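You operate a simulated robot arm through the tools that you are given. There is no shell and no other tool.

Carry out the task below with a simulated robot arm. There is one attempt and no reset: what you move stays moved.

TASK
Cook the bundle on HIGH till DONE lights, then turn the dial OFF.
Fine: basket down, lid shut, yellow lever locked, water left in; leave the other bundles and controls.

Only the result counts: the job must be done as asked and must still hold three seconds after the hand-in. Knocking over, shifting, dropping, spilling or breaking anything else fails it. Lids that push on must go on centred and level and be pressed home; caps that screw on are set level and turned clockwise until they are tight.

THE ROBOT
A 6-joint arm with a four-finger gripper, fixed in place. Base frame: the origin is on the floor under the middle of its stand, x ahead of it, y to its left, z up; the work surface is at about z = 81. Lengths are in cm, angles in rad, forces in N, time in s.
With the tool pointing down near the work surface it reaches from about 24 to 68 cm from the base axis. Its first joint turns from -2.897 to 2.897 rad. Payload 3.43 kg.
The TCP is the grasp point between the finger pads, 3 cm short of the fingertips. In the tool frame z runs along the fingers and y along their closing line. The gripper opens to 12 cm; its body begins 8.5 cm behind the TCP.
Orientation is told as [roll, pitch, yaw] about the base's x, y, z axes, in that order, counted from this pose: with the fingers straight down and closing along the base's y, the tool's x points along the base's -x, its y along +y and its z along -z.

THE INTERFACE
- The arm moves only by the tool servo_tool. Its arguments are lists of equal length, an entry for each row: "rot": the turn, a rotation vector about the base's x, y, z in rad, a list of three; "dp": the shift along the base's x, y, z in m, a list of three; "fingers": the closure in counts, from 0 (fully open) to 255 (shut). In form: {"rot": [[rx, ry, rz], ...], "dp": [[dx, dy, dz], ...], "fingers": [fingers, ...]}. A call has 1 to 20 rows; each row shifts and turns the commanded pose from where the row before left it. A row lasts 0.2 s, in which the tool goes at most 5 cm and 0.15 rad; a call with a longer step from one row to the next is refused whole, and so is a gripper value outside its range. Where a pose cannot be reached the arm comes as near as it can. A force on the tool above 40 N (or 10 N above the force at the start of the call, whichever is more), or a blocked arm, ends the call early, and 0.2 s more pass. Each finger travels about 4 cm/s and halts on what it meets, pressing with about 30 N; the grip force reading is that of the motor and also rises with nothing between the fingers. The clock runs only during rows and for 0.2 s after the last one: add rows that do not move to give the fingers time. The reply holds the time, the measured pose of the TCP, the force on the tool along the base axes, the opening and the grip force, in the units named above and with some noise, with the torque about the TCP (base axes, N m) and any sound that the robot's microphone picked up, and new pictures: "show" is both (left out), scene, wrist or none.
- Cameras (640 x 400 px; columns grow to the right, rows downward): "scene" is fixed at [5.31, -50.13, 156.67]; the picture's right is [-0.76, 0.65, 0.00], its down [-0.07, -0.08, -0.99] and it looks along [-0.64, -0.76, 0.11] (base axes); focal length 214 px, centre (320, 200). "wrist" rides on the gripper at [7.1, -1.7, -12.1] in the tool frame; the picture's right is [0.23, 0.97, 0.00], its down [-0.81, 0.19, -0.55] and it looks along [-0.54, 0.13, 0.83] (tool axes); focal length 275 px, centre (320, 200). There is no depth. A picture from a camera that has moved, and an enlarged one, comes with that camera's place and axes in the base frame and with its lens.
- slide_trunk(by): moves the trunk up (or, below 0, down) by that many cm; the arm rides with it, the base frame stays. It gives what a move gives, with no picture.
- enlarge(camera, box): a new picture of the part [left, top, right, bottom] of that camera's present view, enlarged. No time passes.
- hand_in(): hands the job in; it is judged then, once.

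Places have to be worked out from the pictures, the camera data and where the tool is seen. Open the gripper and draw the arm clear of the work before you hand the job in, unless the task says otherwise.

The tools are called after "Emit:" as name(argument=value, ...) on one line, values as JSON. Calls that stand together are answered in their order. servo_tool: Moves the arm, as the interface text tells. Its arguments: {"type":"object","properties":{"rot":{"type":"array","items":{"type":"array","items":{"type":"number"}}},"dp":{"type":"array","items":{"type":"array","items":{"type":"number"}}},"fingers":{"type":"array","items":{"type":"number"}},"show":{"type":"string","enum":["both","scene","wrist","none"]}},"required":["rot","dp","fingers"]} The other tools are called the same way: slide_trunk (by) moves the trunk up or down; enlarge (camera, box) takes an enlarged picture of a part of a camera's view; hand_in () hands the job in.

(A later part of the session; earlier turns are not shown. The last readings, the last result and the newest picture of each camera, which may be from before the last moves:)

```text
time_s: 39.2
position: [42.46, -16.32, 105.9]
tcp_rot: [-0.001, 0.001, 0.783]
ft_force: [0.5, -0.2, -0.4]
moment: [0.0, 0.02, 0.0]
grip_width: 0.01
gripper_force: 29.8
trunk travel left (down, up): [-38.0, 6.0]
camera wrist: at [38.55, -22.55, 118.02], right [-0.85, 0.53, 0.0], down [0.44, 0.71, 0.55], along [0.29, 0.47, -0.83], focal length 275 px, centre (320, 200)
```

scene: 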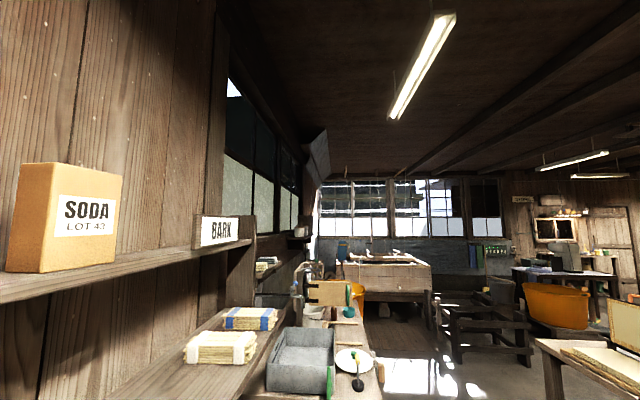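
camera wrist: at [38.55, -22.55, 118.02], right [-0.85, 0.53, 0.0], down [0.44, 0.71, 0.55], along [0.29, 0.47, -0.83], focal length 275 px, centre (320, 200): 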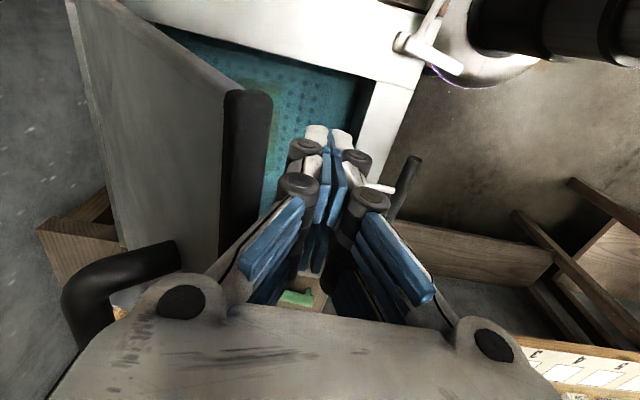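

The fist came down in front of the lid's tip, which is really at about 45° (N≈44, z≈106). I'll rise, go back behind the tip, and press along the arc from there.

Emit:
servo_tool(rot=[[0, 0, 0], [0, 0, 0], [0, 0, 0], [0, 0, 0], [0, 0, 0], [0, 0, 0], [0, 0, 0], [0, 0, 0]], dp=[[0, 0, 0.04], [0, 0, 0.04], [0, 0, 0.04], [0.025, -0.025, 0], [0.028, -0.028, 0], [0, 0, -0.03], [0, 0, -0.03], [0, 0, 0]], fingers=[255, 255, 255, 255, 255, 255, 255, 255], show="wrist")

```text
time_s: 41.0
position: [47.55, -21.52, 111.93]
tcp_rot: [0.0, -0.002, 0.783]
ft_force: [0.2, -0.3, -0.4]
moment: [-0.03, -0.01, -0.01]
grip_width: 0.0
gripper_force: 30.0
trunk travel left (down, up): [-38.0, 6.0]
camera wrist: at [43.7, -27.76, 124.03], right [-0.85, 0.53, 0.0], down [0.44, 0.71, 0.55], along [0.29, 0.47, -0.83], focal length 275 px, centre (320, 200)
```

wrist: 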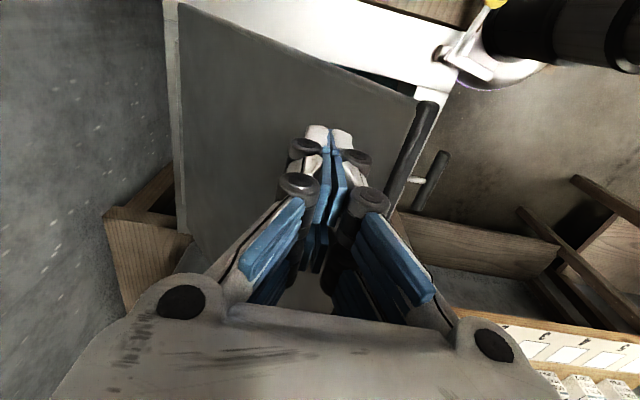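

The fist is now above the lid's outer face, behind the lip. I'll press down along the arc to about 15°.

Emit:
servo_tool(rot=[[0, 0, 0], [0, 0, 0], [0, 0, 0], [0, 0, 0], [0, 0, 0], [0, 0, 0], [0, 0, 0], [0, 0, 0], [0, 0, 0]], dp=[[-0.0053, 0.0053, -0.0195], [-0.0053, 0.0053, -0.0195], [-0.0053, 0.0053, -0.0195], [-0.0053, 0.0053, -0.0195], [-0.0092, 0.0092, -0.0195], [-0.0092, 0.0092, -0.0195], [-0.0071, 0.0071, -0.0215], [-0.0071, 0.0071, -0.0215], [0, 0, 0]], fingers=[255, 255, 255, 255, 255, 255, 255, 255, 255], show="wrist")

```text
time_s: 43.0
position: [42.36, -16.18, 96.06]
tcp_rot: [0.0, 0.0, 0.783]
ft_force: [0.1, 0.4, -0.7]
moment: [-0.01, 0.01, -0.02]
grip_width: 0.0
gripper_force: 29.8
trunk travel left (down, up): [-38.0, 6.0]
camera wrist: at [38.45, -22.39, 108.02], right [-0.85, 0.53, 0.0], down [0.44, 0.71, 0.55], along [0.29, 0.47, -0.83], focal length 275 px, centre (320, 200)
```

wrist: 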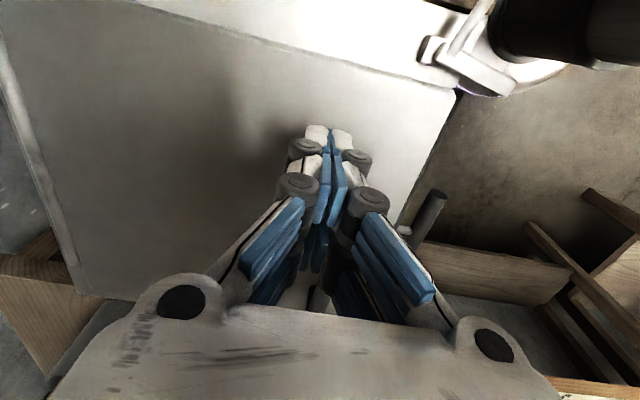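

The lid now looks fully lowered, its front corner right beside the lever. I'll enlarge to check, then press lightly to confirm it's seated.

Emit:
enlarge(camera="wrist", box=[340, 0, 560, 140])

Emit:
servo_tool(rot=[[0, 0, 0], [0, 0, 0], [0, 0, 0], [0, 0, 0], [0, 0, 0], [0, 0, 0]], dp=[[-0.004, 0.004, -0.02], [-0.004, 0.004, -0.02], [0, 0, -0.012], [0, 0, -0.01], [0, 0, -0.008], [0, 0, 0]], fingers=[255, 255, 255, 255, 255, 255], show="wrist")

```text
2.86 times, centred on (450, 70) of wrist
camera zoom: at [38.45, -22.39, 108.02], right [-0.85, 0.53, 0.0], down [0.44, 0.71, 0.55], along [0.29, 0.47, -0.83], focal length 786 px, centre (-51, 571)
```

zoom: 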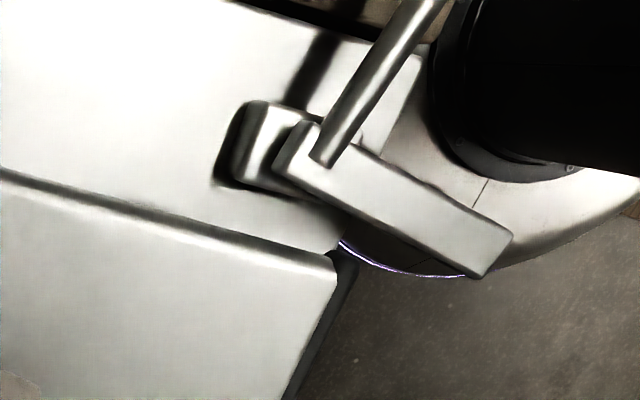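

```text
time_s: 44.4
position: [41.5, -15.1, 89.06]
tcp_rot: [0.0, 0.003, 0.785]
ft_force: [-0.1, 0.4, -0.7]
moment: [-0.01, 0.03, 0.03]
grip_width: 0.02
gripper_force: 30.0
trunk travel left (down, up): [-38.0, 6.0]
camera wrist: at [37.64, -21.53, 101.03], right [-0.85, 0.53, 0.0], down [0.44, 0.71, 0.55], along [0.29, 0.47, -0.83], focal length 275 px, centre (320, 200)
```

wrist: 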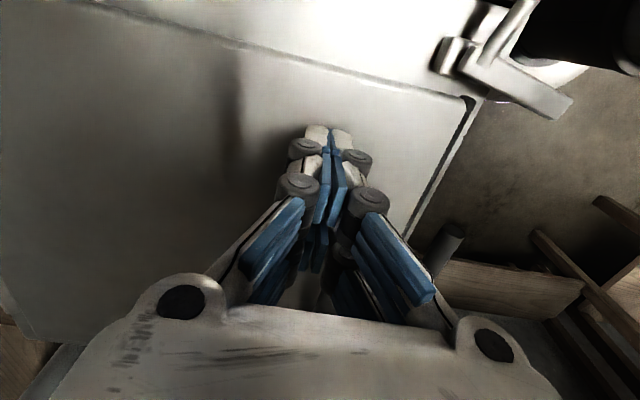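

No contact force yet with the tips at z≈86. I'll keep pressing down in small steps until I feel the lid bottom out.

Emit:
servo_tool(rot=[[0, 0, 0], [0, 0, 0], [0, 0, 0], [0, 0, 0], [0, 0, 0], [0, 0, 0]], dp=[[0, 0, -0.005], [0, 0, -0.005], [0, 0, -0.005], [0, 0, -0.005], [0, 0, -0.005], [0, 0, 0]], fingers=[255, 255, 255, 255, 255, 255], show="wrist")

```text
time_s: 45.8
position: [41.43, -15.29, 86.37]
tcp_rot: [0.002, 0.001, 0.784]
ft_force: [-0.5, -0.5, 0.5]
moment: [0.02, 0.03, -0.02]
grip_width: 0.0
gripper_force: 29.7
trunk travel left (down, up): [-38.0, 6.0]
camera wrist: at [37.64, -21.56, 98.54], right [-0.85, 0.53, 0.0], down [0.44, 0.71, 0.55], along [0.29, 0.47, -0.83], focal length 275 px, centre (320, 200)
```

wrist: 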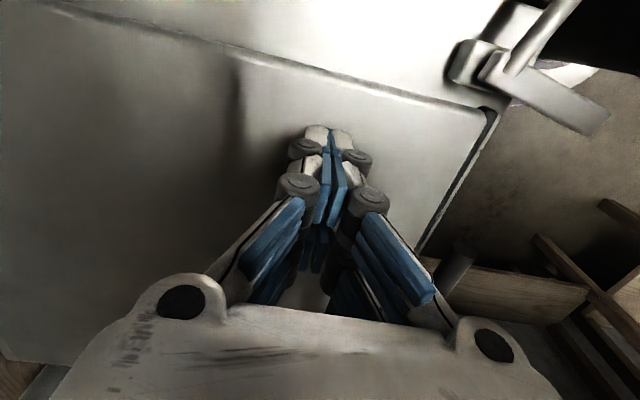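

Emit:
servo_tool(rot=[[0, 0, 0], [0, 0, 0], [0, 0, 0], [0, 0, 0], [0, 0, 0], [0, 0, 0]], dp=[[0, 0, -0.004], [0, 0, -0.004], [0, 0, -0.004], [0, 0, -0.004], [0, 0, -0.004], [0, 0, 0]], fingers=[255, 255, 255, 255, 255, 255], show="wrist")

```text
time_s: 46.4
position: [41.43, -15.23, 86.36]
tcp_rot: [-0.001, 0.001, 0.785]
ft_force: [-8.9, 5.3, 34.6]
moment: [0.14, 0.24, -0.02]
grip_width: 0.59
gripper_force: 33.1
trunk travel left (down, up): [-38.0, 6.0]
stopped in row 2: the force on the tool passed its limit at 48 N (the readings are from after the stop); the commanded pose is now the measured one
camera wrist: at [37.63, -21.56, 98.32], right [-0.85, 0.53, 0.0], down [0.44, 0.71, 0.55], along [0.29, 0.47, -0.83], focal length 275 px, centre (320, 200)
```

wrist: 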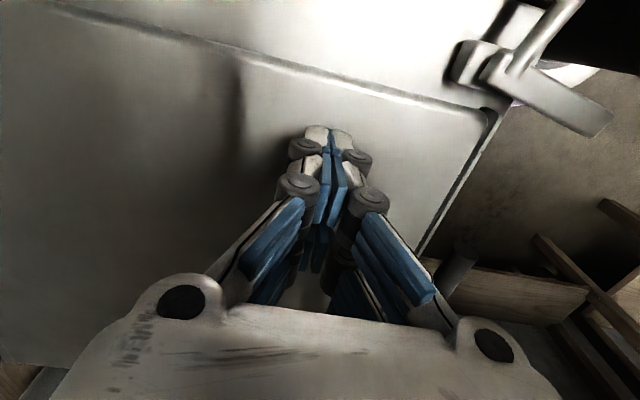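

That was a firm stop at a tip height of about 83.3, so the lid is seated. I'll rise and back off to view the lid, slot and lever from above.

Emit:
servo_tool(rot=[[0, 0, 0], [0, 0, 0], [0, 0, 0], [0, 0, 0], [0, 0, 0], [0, 0, 0], [0, 0, 0], [0, 0, 0]], dp=[[0, 0, 0.02], [0, 0, 0.04], [0, 0, 0.04], [0, 0, 0.04], [0, 0, 0.04], [0, 0, 0.04], [0, 0, 0.02], [0, 0, 0]], fingers=[255, 255, 255, 255, 255, 255, 255, 255], show="wrist")

Emit:
enlarge(camera="wrist", box=[200, 0, 500, 200])

```text
time_s: 48.1
position: [41.59, -15.16, 110.15]
tcp_rot: [-0.002, 0.0, 0.781]
ft_force: [0.8, 0.7, -0.2]
moment: [-0.02, 0.01, -0.04]
grip_width: 0.0
gripper_force: 33.3
trunk travel left (down, up): [-38.0, 6.0]
camera wrist: at [37.75, -21.52, 122.24], right [-0.85, 0.53, 0.0], down [0.44, 0.71, 0.55], along [0.29, 0.47, -0.83], focal length 275 px, centre (320, 200)
```

wrist: 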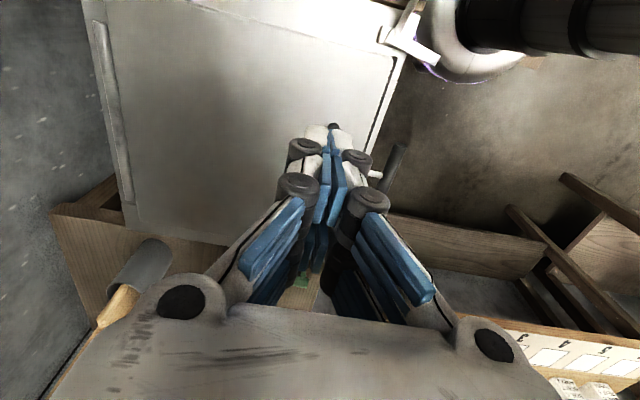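

```text
2.00 times, centred on (350, 100) of wrist
camera zoom: at [37.75, -21.52, 122.24], right [-0.85, 0.53, 0.0], down [0.44, 0.71, 0.55], along [0.29, 0.47, -0.83], focal length 551 px, centre (260, 400)
```

zoom: 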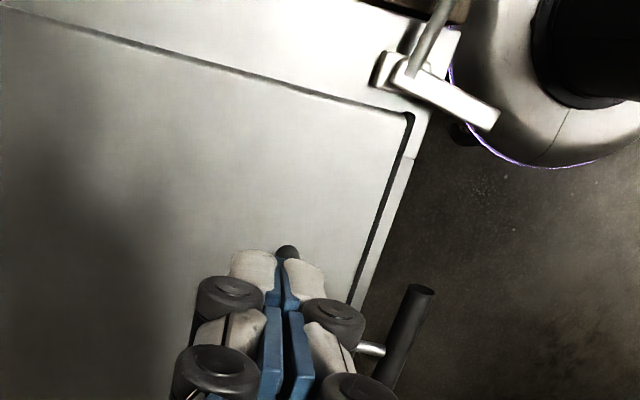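

The lid lies flat and closed with its front corner beside the lever, so a clockwise turn of about 80° seen from above should swing the bar over it. I'll rise, bring the trunk back down, and set up over the lever's ball.

Emit:
servo_tool(rot=[[0, 0, 0], [0, 0, 0], [0, 0, 0], [0, 0, 0], [0, 0, 0], [0, 0, 0]], dp=[[-0.01, 0.0, 0.04], [-0.01, 0.0, 0.04], [-0.01, 0.0, 0.04], [-0.01, 0.0, 0.04], [-0.01, 0, 0.04], [0, 0, 0]], fingers=[255, 255, 255, 255, 255, 255], show="none")

Emit:
slide_trunk(by=-18)

```text
time_s: 49.5
position: [36.87, -15.46, 130.07]
tcp_rot: [-0.001, 0.0, 0.784]
ft_force: [1.4, -0.7, -0.7]
moment: [0.02, 0.05, 0.01]
grip_width: 0.0
gripper_force: 33.8
trunk travel left (down, up): [-38.0, 6.0]
```

```text
time_s: 51.5
position: [36.7, -15.49, 112.09]
tcp_rot: [-0.002, 0.001, 0.784]
ft_force: [-0.3, -0.2, -0.6]
moment: [0.0, -0.02, -0.04]
grip_width: 0.01
gripper_force: 33.4
trunk travel left (down, up): [-20.0, 24.0]
```

Emit:
servo_tool(rot=[[0, 0, -0.1], [0, 0, -0.1], [0, 0, 0], [0, 0, 0], [0, 0, 0], [0, 0, 0], [0, 0, 0], [0, 0, 0]], dp=[[-0.03, -0.008, -0.01], [-0.03, -0.008, -0.02], [-0.03, -0.007, -0.02], [-0.004, 0, -0.01], [0, 0, 0], [0, 0, 0], [0, 0, 0], [0, 0, 0]], fingers=[0, 0, 0, 0, 0, 0, 0, 0], show="wrist")

```text
time_s: 53.4
position: [27.36, -17.77, 106.22]
tcp_rot: [-0.002, -0.001, 0.584]
ft_force: [0.5, 0.0, 0.4]
moment: [0.0, 0.0, -0.02]
grip_width: 11.98
gripper_force: 0.0
trunk travel left (down, up): [-20.0, 24.0]
camera wrist: at [22.28, -23.1, 118.24], right [-0.73, 0.68, 0.0], down [0.57, 0.61, 0.55], along [0.38, 0.4, -0.83], focal length 275 px, centre (320, 200)
```

wrist: 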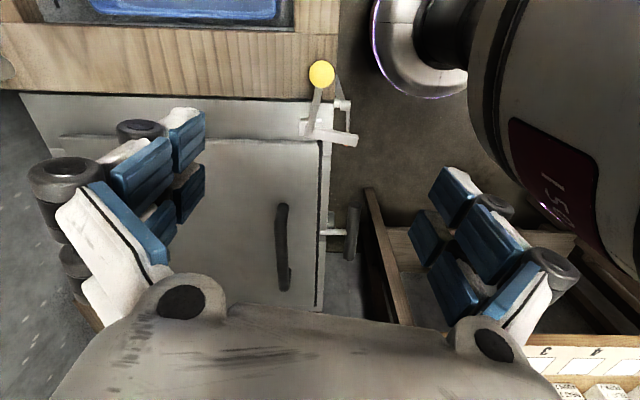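

Emit:
enlarge(camera="wrist", box=[250, 40, 410, 180])

```text
2.86 times, centred on (330, 110) of wrist
camera zoom: at [22.28, -23.1, 118.24], right [-0.73, 0.68, 0.0], down [0.57, 0.61, 0.55], along [0.38, 0.4, -0.83], focal length 786 px, centre (291, 457)
```

zoom: 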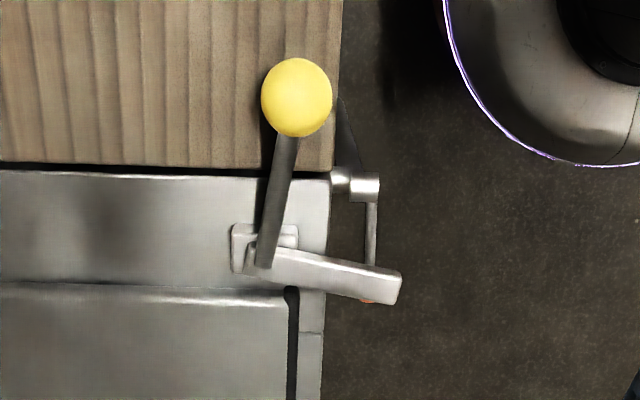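

In this overhead view I place the ball at (25.7, -19.35, 86) and the pivot near (31.4, -14.9). I'll set the opening to about 6 cm, align over the ball and descend partway to check.

Emit:
servo_tool(rot=[[0, 0, 0.08], [0, 0, 0], [0, 0, 0], [0, 0, 0], [0, 0, 0], [0, 0, 0]], dp=[[-0.0166, -0.0158, 0], [0, 0, -0.03], [0, 0, -0.03], [0, 0, -0.03], [0, 0, -0.02], [0, 0, 0]], fingers=[128, 128, 128, 128, 128, 128], show="wrist")

```text
time_s: 54.8
position: [25.62, -19.37, 95.25]
tcp_rot: [-0.002, 0.001, 0.665]
ft_force: [-0.5, -0.1, -0.3]
moment: [0.0, 0.04, -0.02]
grip_width: 5.97
gripper_force: 0.0
trunk travel left (down, up): [-20.0, 24.0]
camera wrist: at [21.0, -25.09, 107.23], right [-0.78, 0.62, 0.0], down [0.52, 0.65, 0.55], along [0.35, 0.43, -0.83], focal length 275 px, centre (320, 200)
```

wrist: 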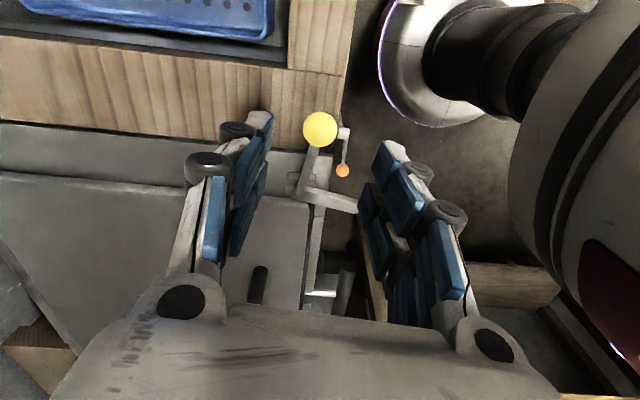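

The ball is centred between the fingers as expected. I'll go down to z≈87 and narrow the opening to about 3.4 cm so the ball is loosely captured.

Emit:
servo_tool(rot=[[0, 0, 0], [0, 0, 0], [0, 0, 0], [0, 0, 0], [0, 0, 0], [0, 0, 0], [0, 0, 0]], dp=[[0, 0, -0.03], [0, 0, -0.03], [0, 0, -0.022], [0, 0, 0], [0, 0, 0], [0, 0, 0], [0, 0, 0]], fingers=[128, 128, 128, 183, 183, 183, 183], show="wrist")

```text
time_s: 56.4
position: [25.72, -19.52, 86.91]
tcp_rot: [-0.001, -0.002, 0.665]
ft_force: [0.2, 0.2, 0.5]
moment: [-0.01, -0.01, -0.01]
grip_width: 3.38
gripper_force: 0.1
trunk travel left (down, up): [-20.0, 24.0]
camera wrist: at [21.06, -25.2, 99.01], right [-0.78, 0.62, 0.0], down [0.52, 0.65, 0.55], along [0.35, 0.43, -0.83], focal length 275 px, centre (320, 200)
```

wrist: 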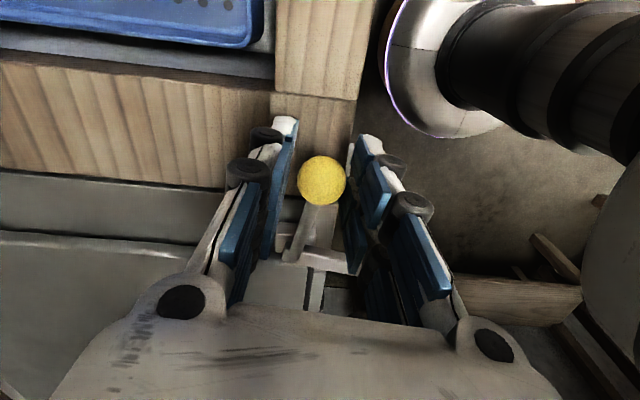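

The ball sits at the grasp point with a little slack. I'll start the clockwise arc about the pivot, 32° to begin with, turning the tool along with it.

Emit:
servo_tool(rot=[[0, 0, -0.1396], [0, 0, -0.1396], [0, 0, -0.1396], [0, 0, -0.1396], [0, 0, 0]], dp=[[-0.00566, 0.00839, 0], [-0.00443, 0.00909, 0], [-0.00313, 0.00962, 0], [-0.00175, 0.00996, 0], [0, 0, 0]], fingers=[183, 183, 183, 183, 183], show="wrist")

```text
time_s: 57.5
position: [24.21, -15.76, 86.91]
tcp_rot: [-0.003, -0.001, 0.104]
ft_force: [-0.3, -0.1, 0.1]
moment: [-0.03, 0.0, 0.01]
grip_width: 3.4
gripper_force: 0.1
trunk travel left (down, up): [-20.0, 24.0]
camera wrist: at [17.33, -18.13, 98.92], right [-0.33, 0.94, 0.0], down [0.79, 0.28, 0.55], along [0.52, 0.18, -0.83], focal length 275 px, centre (320, 200)
```

wrist: 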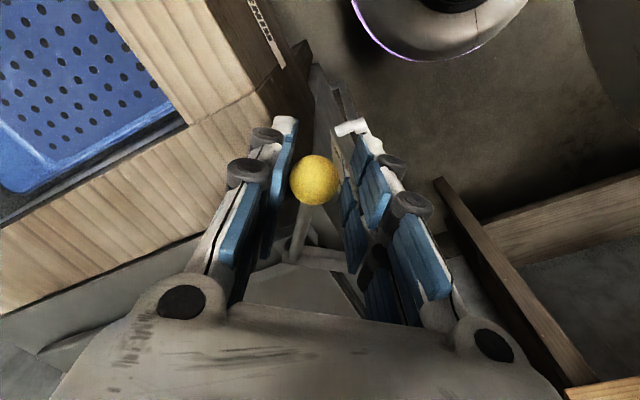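

The ball followed with almost no force, which confirms the vertical pivot. I'll continue the arc.

Emit:
servo_tool(rot=[[0, 0, -0.1396], [0, 0, -0.1396], [0, 0, -0.1396], [0, 0, -0.1396], [0, 0, 0]], dp=[[-0.00036, 0.01011, 0], [0.00106, 0.01006, 0], [0.00245, 0.00981, 0], [0.00379, 0.00938, 0], [0, 0, 0]], fingers=[183, 183, 183, 183, 183], show="wrist")

```text
time_s: 58.8
position: [24.9, -11.68, 86.81]
tcp_rot: [-0.002, 0.001, -0.454]
ft_force: [0.7, -0.6, 0.4]
moment: [0.04, -0.01, -0.04]
grip_width: 3.37
gripper_force: 0.1
trunk travel left (down, up): [-20.0, 24.0]
camera wrist: at [17.79, -10.12, 98.89], right [0.22, 0.98, 0.0], down [0.81, -0.18, 0.55], along [0.54, -0.12, -0.83], focal length 275 px, centre (320, 200)
```

wrist: 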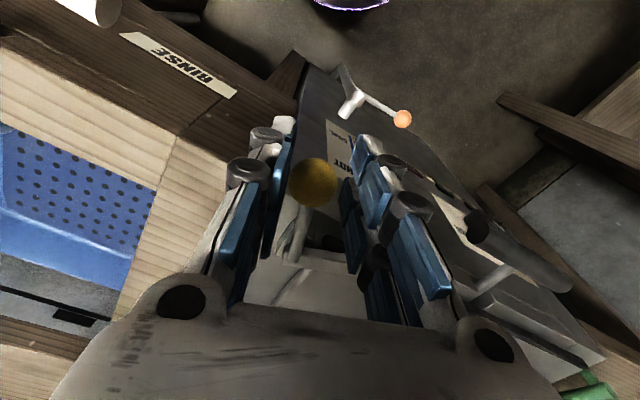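

Still free with no force and the ball captured. I'll continue toward the expected locked position and watch for a stop.

Emit:
servo_tool(rot=[[0, 0, -0.1396], [0, 0, -0.1396], [0, 0, -0.1396], [0, 0, 0]], dp=[[0.00505, 0.00876, 0], [0.00623, 0.00797, 0], [0.00728, 0.00703, 0], [0, 0, 0]], fingers=[183, 183, 183, 183], show="wrist")

```text
time_s: 59.8
position: [26.74, -9.28, 86.89]
tcp_rot: [-0.003, 0.0, -0.875]
ft_force: [-6.6, -14.2, -1.9]
moment: [-0.22, 0.06, 0.01]
grip_width: 4.2
gripper_force: 7.1
trunk travel left (down, up): [-20.0, 24.0]
camera wrist: at [20.9, -4.94, 98.93], right [0.6, 0.8, 0.0], down [0.67, -0.5, 0.55], along [0.44, -0.33, -0.83], focal length 275 px, centre (320, 200)
```

wrist: 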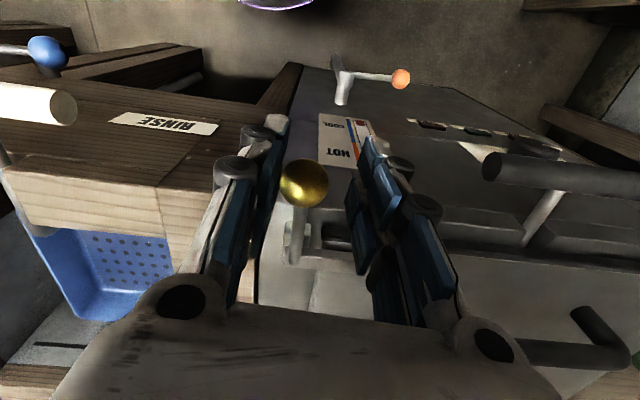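

The lever has met its stop with the rod pointing straight out to the front, so the bar should now lie over the lid corner. I'll ease back, open the fingers, lift away and look.

Emit:
servo_tool(rot=[[0, 0, 0], [0, 0, 0], [0, 0, 0], [0, 0, 0], [0, 0, 0], [0, 0, 0], [0, 0, 0], [0, 0, 0], [0, 0, 0], [0, 0, 0]], dp=[[-0.005, -0.005, 0], [0, 0, 0], [0, 0, 0], [0, 0, 0], [0, 0, 0.03], [0, 0, 0.04], [0, 0, 0.04], [0, 0, 0.04], [0, 0, 0.04], [0, 0, 0]], fingers=[183, 128, 128, 128, 128, 128, 128, 128, 128, 128], show="wrist")

Emit:
enlarge(camera="wrist", box=[220, 40, 460, 200])

```text
time_s: 62.0
position: [27.53, -10.35, 105.72]
tcp_rot: [-0.002, 0.0, -0.871]
ft_force: [1.2, 0.4, -0.7]
moment: [-0.01, 0.02, -0.01]
grip_width: 5.98
gripper_force: 0.1
out of reach, approached as far as the arm can: row 7, 8
trunk travel left (down, up): [-20.0, 24.0]
camera wrist: at [21.78, -6.01, 117.78], right [0.6, 0.8, 0.0], down [0.67, -0.5, 0.55], along [0.44, -0.33, -0.83], focal length 275 px, centre (320, 200)
```

wrist: 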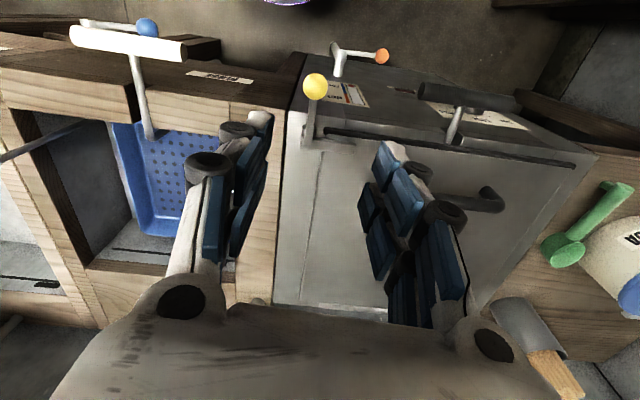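

```text
2.50 times, centred on (340, 120) of wrist
camera zoom: at [21.78, -6.01, 117.78], right [0.6, 0.8, 0.0], down [0.67, -0.5, 0.55], along [0.44, -0.33, -0.83], focal length 688 px, centre (270, 400)
```

zoom: 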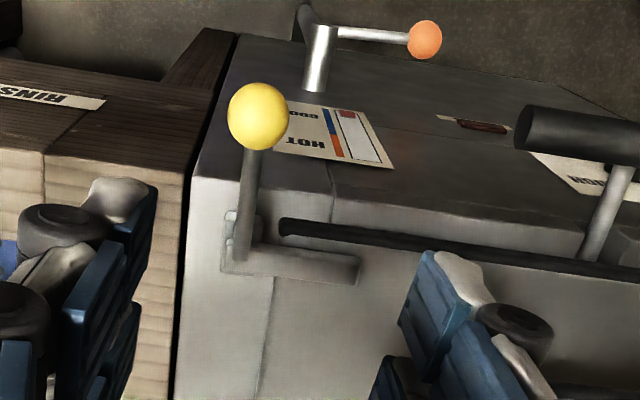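

The bar now lies across the closed lid, parallel to its front edge, so the lever is locked. Next is the dial. I'll move in front of the panel and tilt the tool to point horizontally at it.

Emit:
servo_tool(rot=[[0, 0, 0.086], [0, 0, 0], [0, 0, 0], [0, 0, 0], [0, 0, 0], [0, 0, 0], [0, 0, 0], [0, 0, 0], [0, 0, 0], [0, 0, 0]], dp=[[0.005, 0.039, 0.002], [0.005, 0.039, 0.002], [0.005, 0.039, 0.002], [0.005, 0.039, 0.002], [0.005, 0.039, 0.002], [0.005, 0.039, 0.002], [0.005, 0.039, 0.002], [0.005, 0.039, 0.002], [0.003, 0.039, 0.002], [0, 0, 0]], fingers=[0, 0, 0, 0, 0, 0, 0, 0, 0, 0], show="none")

Emit:
servo_tool(rot=[[-0.1, -0.1, 0], [-0.1, -0.1, 0], [-0.1, -0.1, 0], [-0.1, -0.1, 0], [-0.1, -0.1, 0], [-0.1, -0.1, 0], [-0.1, -0.1, 0], [-0.1, -0.1, 0], [0, 0, 0]], dp=[[0, 0, -0.02], [0, 0, -0.02], [0, 0, -0.02], [0, 0, -0.02], [0, 0, -0.02], [0, 0, -0.02], [0, 0, -0.02], [0, 0, -0.02], [0, 0, 0]], fingers=[0, 0, 0, 0, 0, 0, 0, 0, 0], show="wrist")

```text
time_s: 64.2
position: [32.6, 24.53, 107.5]
tcp_rot: [-0.004, 0.001, -0.785]
ft_force: [-0.1, 0.7, -0.1]
moment: [0.01, -0.05, 0.01]
grip_width: 11.99
gripper_force: 0.1
out of reach, approached as far as the arm can: row 1
trunk travel left (down, up): [-20.0, 24.0]
```

```text
time_s: 66.2
position: [32.58, 24.75, 91.56]
tcp_rot: [-0.017, -1.134, -0.774]
ft_force: [1.0, -0.1, -0.8]
moment: [0.0, 0.0, -0.01]
grip_width: 11.99
gripper_force: 0.2
trunk travel left (down, up): [-20.0, 24.0]
camera wrist: at [21.57, 33.39, 90.3], right [0.62, 0.75, -0.22], down [0.03, 0.25, 0.97], along [0.78, -0.61, 0.13], focal length 275 px, centre (320, 200)
```

wrist: 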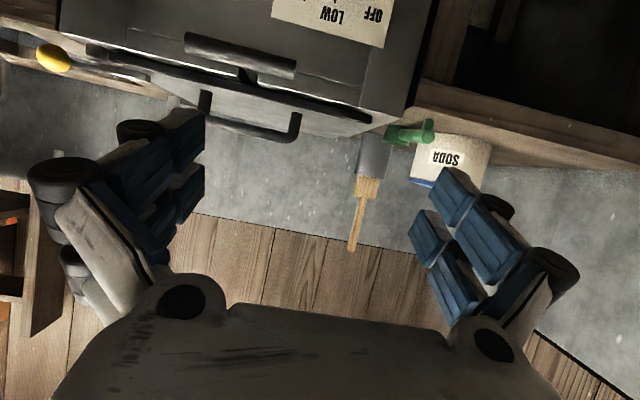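

Tilt is at 1.13 rad. I'll finish tilting to horizontal and lower to roughly dial height, staying well in front of the panel.

Emit:
servo_tool(rot=[[-0.1025, -0.1025, 0], [-0.1025, -0.1025, 0], [-0.1025, -0.1025, 0], [0, 0, 0], [0, 0, 0], [0, 0, 0]], dp=[[0, 0, -0.04], [0, 0, -0.04], [0, 0, -0.04], [0, 0, -0.04], [0, 0, -0.03], [0, 0, 0]], fingers=[0, 0, 0, 0, 0, 0], show="wrist")

```text
time_s: 67.5
position: [32.18, 22.69, 78.5]
tcp_rot: [0.069, -1.564, -0.856]
ft_force: [-0.1, -0.2, -0.6]
moment: [-0.01, 0.01, -0.02]
grip_width: 12.01
gripper_force: 0.1
out of reach, approached as far as the arm can: row 1, 4, 5
trunk travel left (down, up): [-20.0, 24.0]
camera wrist: at [22.48, 30.14, 71.44], right [0.69, 0.69, -0.23], down [-0.25, 0.52, 0.81], along [0.68, -0.5, 0.53], focal length 275 px, centre (320, 200)
```

wrist: 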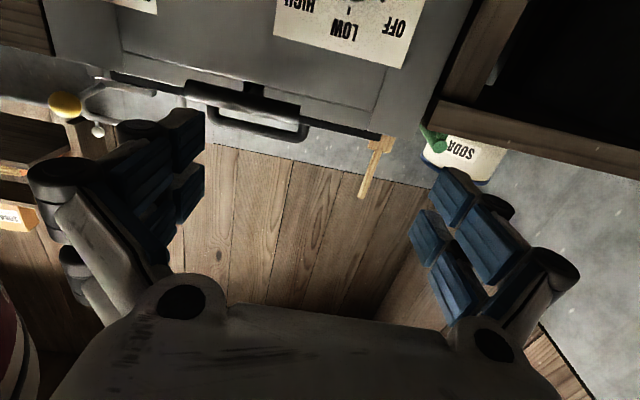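

The arm can't get lower than z≈78 with the trunk where it is. I'll lower the trunk 10 cm to bring the tool to dial height.

Emit:
slide_trunk(by=-10)

Emit:
servo_tool(rot=[[0, 0, 0], [0, 0, 0]], dp=[[0, 0, 0], [0, 0, 0]], fingers=[0, 0], show="wrist")

```text
time_s: 68.9
position: [32.22, 22.79, 68.37]
tcp_rot: [0.102, -1.565, -0.886]
ft_force: [-0.6, 0.4, 0.2]
moment: [0.01, 0.03, -0.02]
grip_width: 12.0
gripper_force: 0.0
trunk travel left (down, up): [-10.0, 34.0]
```

```text
time_s: 69.5
position: [32.2, 22.78, 68.43]
tcp_rot: [0.071, -1.566, -0.86]
ft_force: [0.6, 0.4, -0.1]
moment: [-0.01, 0.01, -0.02]
grip_width: 11.98
gripper_force: 0.0
trunk travel left (down, up): [-10.0, 34.0]
camera wrist: at [22.48, 30.16, 61.45], right [0.69, 0.69, -0.23], down [-0.25, 0.52, 0.81], along [0.68, -0.5, 0.53], focal length 275 px, centre (320, 200)
```

wrist: 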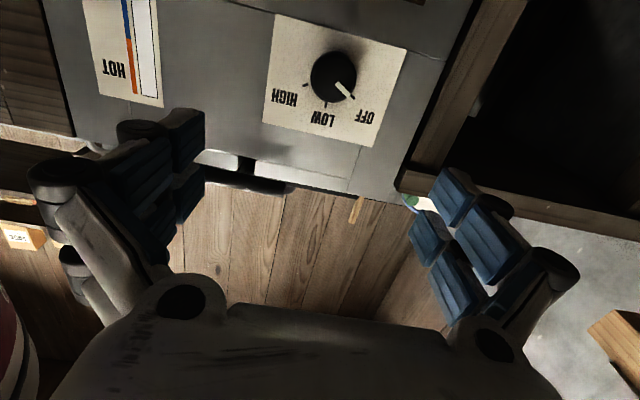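

I place the knob at lateral ≈40.0, z≈66.4, with its face at N≈28.6 and a diameter of about 5 cm. The OFF, LOW and HIGH ticks are roughly 60° apart, so HIGH is about 120° clockwise. I'll pre-spin the tool -60° in free air so the turn stays centred in the wrist's range, and align with the knob.

Emit:
servo_tool(rot=[[-0.1058, 0.1058, 0], [-0.1058, 0.1058, 0], [-0.1058, 0.1058, 0], [-0.1058, 0.1058, 0], [-0.1058, 0.1058, 0], [-0.1058, 0.1058, 0], [-0.1058, 0.1058, 0], [0, 0, 0]], dp=[[0.003, 0.003, -0.005], [0.003, 0.003, -0.005], [0.002, 0.002, -0.005], [0, 0, -0.005], [0, 0, 0], [0, 0, 0], [0, 0, 0], [0, 0, 0]], fingers=[0, 0, 0, 0, 0, 0, 0, 0], show="wrist")

```text
time_s: 71.3
position: [32.76, 22.7, 68.59]
tcp_rot: [-1.567, -0.522, 0.778]
ft_force: [-0.1, 0.0, -0.1]
moment: [0.0, 0.01, 0.01]
grip_width: 12.02
gripper_force: 0.1
out of reach, approached as far as the arm can: row 1, 2, 3, 4
trunk travel left (down, up): [-10.0, 34.0]
camera wrist: at [19.28, 26.35, 66.59], right [0.2, 0.2, -0.96], down [0.18, 0.95, 0.24], along [0.96, -0.22, 0.15], focal length 275 px, centre (320, 200)
```

wrist: 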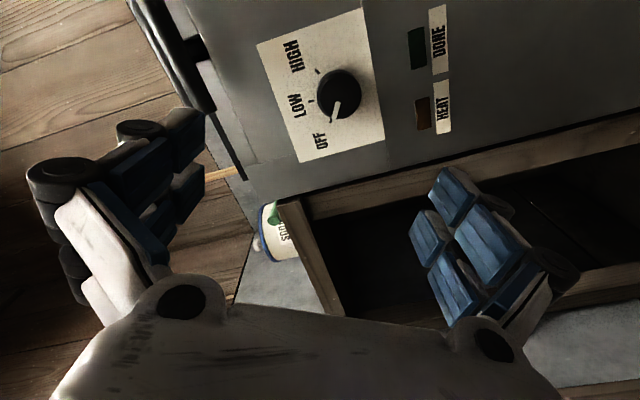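

The arm stopped about 2 cm short in height again. I'll lower the trunk another 5 cm so the knob height is within reach.

Emit:
slide_trunk(by=-5)

Emit:
servo_tool(rot=[[0, 0, 0], [0, 0, 0]], dp=[[0, 0, 0], [0, 0, 0]], fingers=[0, 0], show="wrist")

```text
time_s: 72.2
position: [32.77, 22.72, 63.77]
tcp_rot: [-1.565, -0.522, 0.779]
ft_force: [-0.3, 0.2, 0.0]
moment: [0.0, -0.01, -0.01]
grip_width: 12.0
gripper_force: 0.1
trunk travel left (down, up): [-5.0, 39.0]
```

```text
time_s: 72.8
position: [32.73, 22.75, 63.62]
tcp_rot: [-1.567, -0.526, 0.779]
ft_force: [0.6, 0.0, 0.1]
moment: [0.02, 0.03, -0.01]
grip_width: 12.0
gripper_force: 0.0
trunk travel left (down, up): [-5.0, 39.0]
camera wrist: at [19.28, 26.36, 61.57], right [0.2, 0.21, -0.96], down [0.18, 0.95, 0.24], along [0.96, -0.22, 0.16], focal length 275 px, centre (320, 200)
```

wrist: 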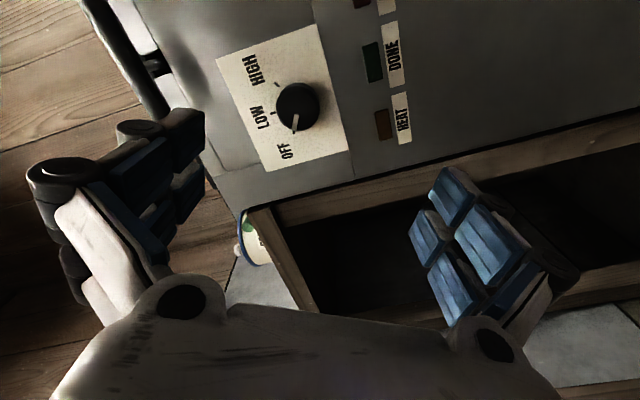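

Both views agree that the knob is at lateral 40.05, z≈66.5. I'll align with it and advance to about 5 cm short of grasping, then check.

Emit:
servo_tool(rot=[[0, 0, 0], [0, 0, 0], [0, 0, 0], [0, 0, 0], [0, 0, 0], [0, 0, 0]], dp=[[0.003, 0.003, 0.0145], [0.003, 0.003, 0.0145], [0.035, -0.035, 0], [0.035, -0.035, 0], [0.035, -0.035, 0], [0, 0, 0]], fingers=[0, 0, 0, 0, 0, 0], show="wrist")

```text
time_s: 74.2
position: [43.8, 12.48, 66.59]
tcp_rot: [-1.567, -0.524, 0.779]
ft_force: [-0.3, 0.0, 0.0]
moment: [-0.01, 0.03, -0.01]
grip_width: 11.98
gripper_force: 0.0
trunk travel left (down, up): [-5.0, 39.0]
camera wrist: at [30.4, 16.2, 64.49], right [0.2, 0.21, -0.96], down [0.18, 0.95, 0.24], along [0.96, -0.22, 0.16], focal length 275 px, centre (320, 200)
```

wrist: 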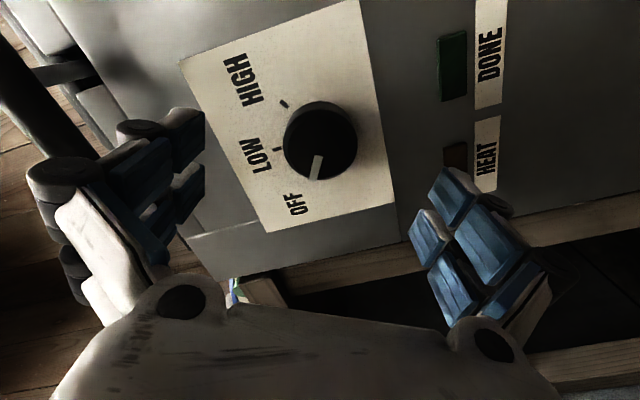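

The knob sits squarely between the fingers, and the panel plane comes out at N≈30.1. I'll advance until the tips are about 0.5 cm from the panel, then close on the knob.

Emit:
servo_tool(rot=[[0, 0, 0], [0, 0, 0], [0, 0, 0], [0, 0, 0], [0, 0, 0], [0, 0, 0], [0, 0, 0], [0, 0, 0], [0, 0, 0], [0, 0, 0], [0, 0, 0], [0, 0, 0]], dp=[[0.0083, -0.0075, -0.0004], [0.0083, -0.0075, -0.0004], [0.0083, -0.0075, -0.0004], [0.0083, -0.0075, -0.0004], [0, 0, 0], [0, 0, 0], [0, 0, 0], [0, 0, 0], [0, 0, 0], [0, 0, 0], [0, 0, 0], [0, 0, 0]], fingers=[0, 0, 0, 0, 0, 255, 255, 255, 255, 255, 255, 255], show="wrist")

```text
time_s: 76.8
position: [47.05, 9.71, 66.5]
tcp_rot: [-1.574, -0.524, 0.778]
ft_force: [-14.6, -6.1, 20.2]
moment: [-0.46, -0.39, -0.98]
grip_width: 5.02
gripper_force: 45.6
trunk travel left (down, up): [-5.0, 39.0]
camera wrist: at [33.54, 13.31, 64.41], right [0.21, 0.2, -0.96], down [0.18, 0.95, 0.24], along [0.96, -0.22, 0.16], focal length 275 px, centre (320, 200)
```

wrist: 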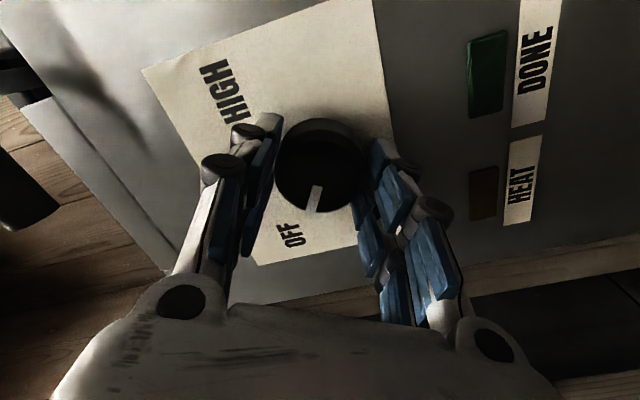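

The knob is held at 5.0 cm, but the 25 N side load and the picture show the tool about 0.5 cm off its axis. I'll open slightly, shift to lateral ≈39.6 and regrip so the turn is centred.

Emit:
servo_tool(rot=[[0, 0, 0], [0, 0, 0], [0, 0, 0], [0, 0, 0], [0, 0, 0], [0, 0, 0], [0, 0, 0], [0, 0, 0], [0, 0, 0]], dp=[[0, 0, 0], [0, 0, 0], [0, 0, 0], [-0.0037, -0.0037, -0.001], [0, 0, 0], [0, 0, 0], [0, 0, 0], [0, 0, 0], [0, 0, 0]], fingers=[90, 90, 90, 90, 255, 255, 255, 255, 255], show="wrist")

```text
time_s: 78.8
position: [46.75, 9.31, 66.31]
tcp_rot: [-1.567, -0.526, 0.779]
ft_force: [-4.9, -2.3, 9.8]
moment: [-0.29, -0.37, -0.14]
grip_width: 5.1
gripper_force: 44.6
trunk travel left (down, up): [-5.0, 39.0]
camera wrist: at [33.25, 13.02, 64.25], right [0.2, 0.2, -0.96], down [0.18, 0.95, 0.24], along [0.96, -0.22, 0.16], focal length 275 px, centre (320, 200)
```

wrist: 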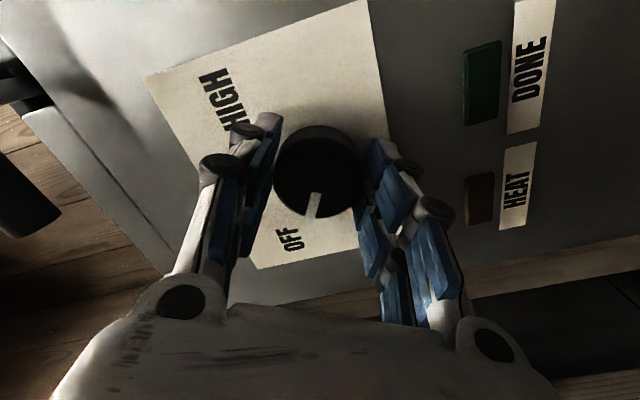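

The side load is down to 11 N and the knob is well centred. I'll nudge off the remaining load and turn clockwise about 32° to check that the mark moves toward LOW.

Emit:
servo_tool(rot=[[0, 0, 0], [0.0987, -0.0987, 0], [0.0987, -0.0987, 0], [0.0987, -0.0987, 0], [0.0987, -0.0987, 0], [0, 0, 0]], dp=[[-0.0006, -0.0006, 0.0013], [0, 0, 0], [0, 0, 0], [0, 0, 0], [0, 0, 0], [0, 0, 0]], fingers=[255, 255, 255, 255, 255, 255], show="wrist")

```text
time_s: 80.2
position: [46.77, 9.52, 66.15]
tcp_rot: [-1.548, -1.084, 0.768]
ft_force: [-3.1, 8.7, -20.1]
moment: [0.19, 0.28, 0.61]
grip_width: 5.1
gripper_force: 45.1
trunk travel left (down, up): [-5.0, 39.0]
camera wrist: at [34.85, 14.63, 60.82], right [0.53, 0.54, -0.66], down [0.0, 0.78, 0.63], along [0.85, -0.33, 0.41], focal length 275 px, centre (320, 200)
```

wrist: 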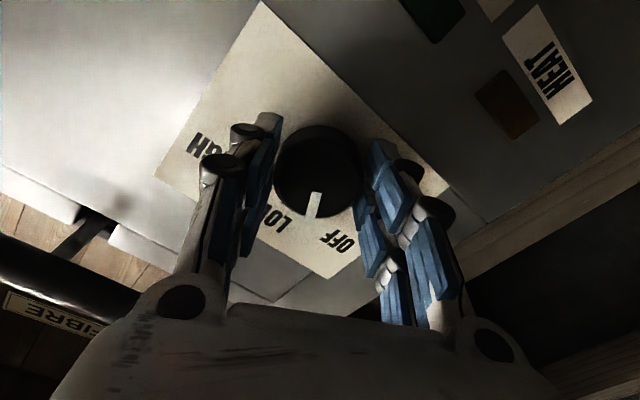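

The mark turned with the fingers and now sits between OFF and LOW. A 20 N downward load suggests the axis is slightly lower than the tool, so I'll trim down 0.3 cm and continue toward HIGH.

Emit:
servo_tool(rot=[[0, 0, 0], [0.0987, -0.0987, 0], [0.0987, -0.0987, 0], [0.0987, -0.0987, 0], [0, 0, 0]], dp=[[-0.0006, 0.0006, -0.003], [0, 0, 0], [0, 0, 0], [0, 0, 0], [0, 0, 0]], fingers=[255, 255, 255, 255, 255], show="wrist")

```text
time_s: 81.4
position: [46.98, 9.51, 66.22]
tcp_rot: [-1.533, -1.502, 0.749]
ft_force: [32.6, -5.5, 15.1]
moment: [-0.06, 0.0, 0.35]
grip_width: 5.12
gripper_force: 45.7
trunk travel left (down, up): [-5.0, 39.0]
camera wrist: at [36.87, 16.61, 59.18], right [0.68, 0.68, -0.29], down [-0.22, 0.56, 0.8], along [0.71, -0.47, 0.53], focal length 275 px, centre (320, 200)
```

wrist: 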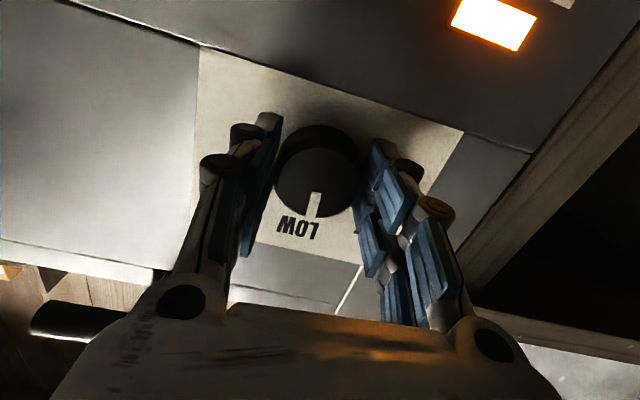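

HEAT is lit and the mark is at LOW, but the load has risen to 36 N because the knob is pulling the tool about 0.4 cm sideways. I'll shift the commanded pose to where the arm actually sits, then continue in small steps.

Emit:
servo_tool(rot=[[0, 0, 0], [0, 0, 0], [0.0987, -0.0987, 0], [0.0987, -0.0987, 0], [0, 0, 0]], dp=[[0.0033, 0.002, 0.001], [0, 0, 0], [0, 0, 0], [0, 0, 0], [0, 0, 0]], fingers=[255, 255, 255, 255, 255], show="wrist")

```text
time_s: 82.1
position: [47.05, 9.64, 65.86]
tcp_rot: [-2.065, -1.54, 1.253]
ft_force: [-10.4, -4.4, 13.1]
moment: [-0.93, -1.02, -0.63]
grip_width: 5.15
gripper_force: 45.3
out of reach, approached as far as the arm can: row 3
trunk travel left (down, up): [-5.0, 39.0]
stopped in row 3: the force on the tool passed its limit at 57 N (the readings are from after the stop); the commanded pose is now the measured one
camera wrist: at [37.47, 17.01, 58.68], right [0.7, 0.66, -0.26], down [-0.23, 0.56, 0.8], along [0.67, -0.5, 0.55], focal length 275 px, centre (320, 200)
```

wrist: 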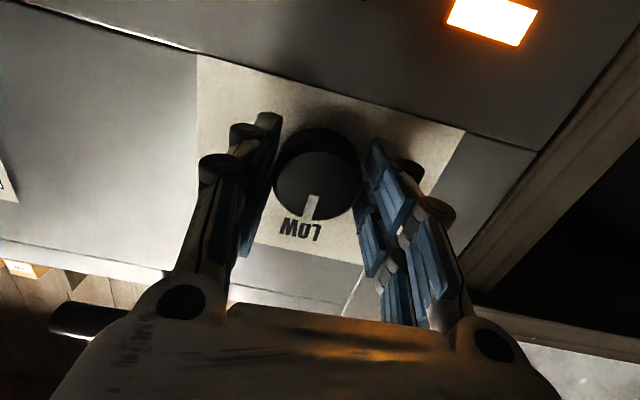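

The arm hit a wrist limit near zero spin with the mark at about LOW. I'll release the knob, spin the open fingers back about 68° around it, recentre and check before regripping.

Emit:
servo_tool(rot=[[0, 0, 0], [0, 0, 0], [0, 0, 0], [0, 0, 0], [-0.1058, 0.1058, 0], [-0.1058, 0.1058, 0], [-0.1058, 0.1058, 0], [-0.1058, 0.1058, 0], [-0.1058, 0.1058, 0], [-0.1058, 0.1058, 0], [-0.1058, 0.1058, 0], [-0.1058, 0.1058, 0], [0, 0, 0]], dp=[[0, 0, 0], [0, 0, 0], [0, 0, 0], [-0.0025, -0.0025, 0.001], [0, 0, 0], [0, 0, 0], [0, 0, 0], [0, 0, 0], [0, 0, 0], [0, 0, 0], [0, 0, 0], [0, 0, 0], [0, 0, 0]], fingers=[60, 60, 60, 60, 60, 60, 60, 60, 60, 60, 60, 60, 60], show="wrist")

```text
time_s: 84.9
position: [47.0, 9.44, 65.86]
tcp_rot: [-1.598, -0.344, 0.792]
ft_force: [-0.5, 0.4, 0.3]
moment: [0.01, 0.05, -0.01]
grip_width: 9.17
gripper_force: 0.0
trunk travel left (down, up): [-5.0, 39.0]
camera wrist: at [33.28, 12.85, 64.7], right [0.1, 0.06, -0.99], down [0.19, 0.98, 0.08], along [0.98, -0.2, 0.08], focal length 275 px, centre (320, 200)
```

wrist: 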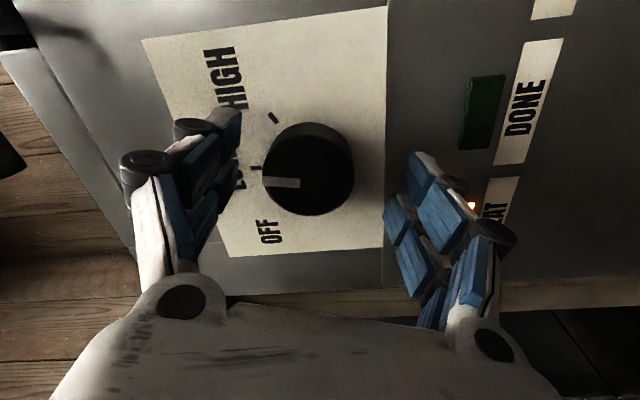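

The mark is at about LOW and HEAT is glowing. I'll recentre by +0.55 cm in height and regrip with a gentler closure, so any misalignment can slip, and look at the load.

Emit:
servo_tool(rot=[[0, 0, 0], [0, 0, 0], [0, 0, 0], [0, 0, 0], [0, 0, 0], [0, 0, 0], [0, 0, 0]], dp=[[-0.001, -0.001, 0.0055], [0, 0, 0], [0, 0, 0], [0, 0, 0], [0, 0, 0], [0, 0, 0], [0, 0, 0]], fingers=[60, 160, 160, 160, 160, 160, 160], show="wrist")

```text
time_s: 86.5
position: [46.83, 9.48, 66.36]
tcp_rot: [-1.596, -0.349, 0.792]
ft_force: [-0.1, 2.3, -3.0]
moment: [0.32, 0.34, 0.1]
grip_width: 5.09
gripper_force: 45.0
trunk travel left (down, up): [-5.0, 39.0]
camera wrist: at [33.17, 12.79, 65.24], right [0.1, 0.06, -0.99], down [0.19, 0.98, 0.08], along [0.98, -0.2, 0.08], focal length 275 px, centre (320, 200)
```

wrist: 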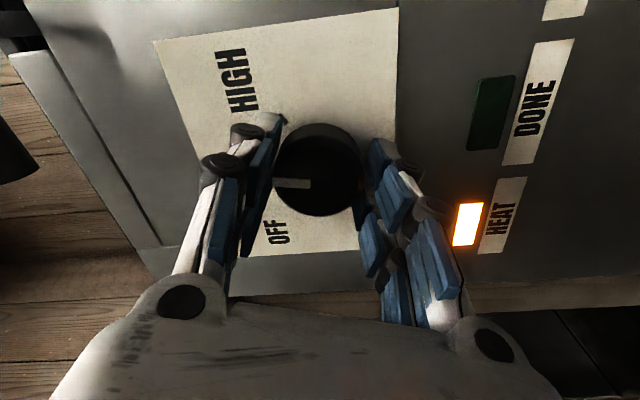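

Regripped with only about 4 N of load, HEAT still lit. I'll turn clockwise another 32° and recheck.

Emit:
servo_tool(rot=[[0.0987, -0.0987, 0], [0.0987, -0.0987, 0], [0.0987, -0.0987, 0], [0.0987, -0.0987, 0], [0, 0, 0]], dp=[[0, 0, 0], [0, 0, 0], [0, 0, 0], [0, 0, 0], [0, 0, 0]], fingers=[160, 160, 160, 160, 160], show="wrist")

```text
time_s: 87.7
position: [46.86, 9.46, 66.27]
tcp_rot: [-1.602, -0.907, 0.797]
ft_force: [-7.5, 17.7, -19.1]
moment: [-0.1, -0.03, 1.33]
grip_width: 5.09
gripper_force: 45.3
trunk travel left (down, up): [-5.0, 39.0]
camera wrist: at [34.44, 14.04, 61.49], right [0.46, 0.43, -0.78], down [0.07, 0.86, 0.51], along [0.89, -0.29, 0.36], focal length 275 px, centre (320, 200)
```

wrist: 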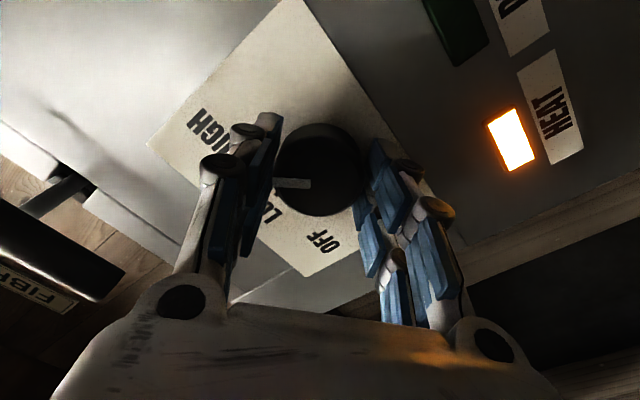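

The mark is now between LOW and HIGH. I'll trim out the load by moving down 0.25 cm and back 0.15 cm, and turn another 16°.

Emit:
servo_tool(rot=[[0, 0, 0], [0.0987, -0.0987, 0], [0.0987, -0.0987, 0], [0, 0, 0]], dp=[[-0.0005, 0.0018, -0.0025], [0, 0, 0], [0, 0, 0], [0, 0, 0]], fingers=[160, 160, 160, 160], show="wrist")

```text
time_s: 88.7
position: [46.92, 9.59, 66.16]
tcp_rot: [-1.617, -1.19, 0.81]
ft_force: [26.4, -7.4, 14.7]
moment: [-0.08, -0.08, -0.1]
grip_width: 5.1
gripper_force: 45.0
trunk travel left (down, up): [-5.0, 39.0]
camera wrist: at [35.65, 15.23, 60.03], right [0.6, 0.56, -0.57], down [-0.05, 0.74, 0.67], along [0.8, -0.37, 0.47], focal length 275 px, centre (320, 200)
```

wrist: 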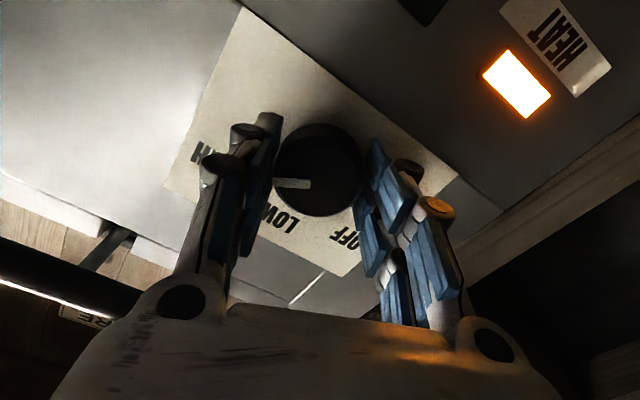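

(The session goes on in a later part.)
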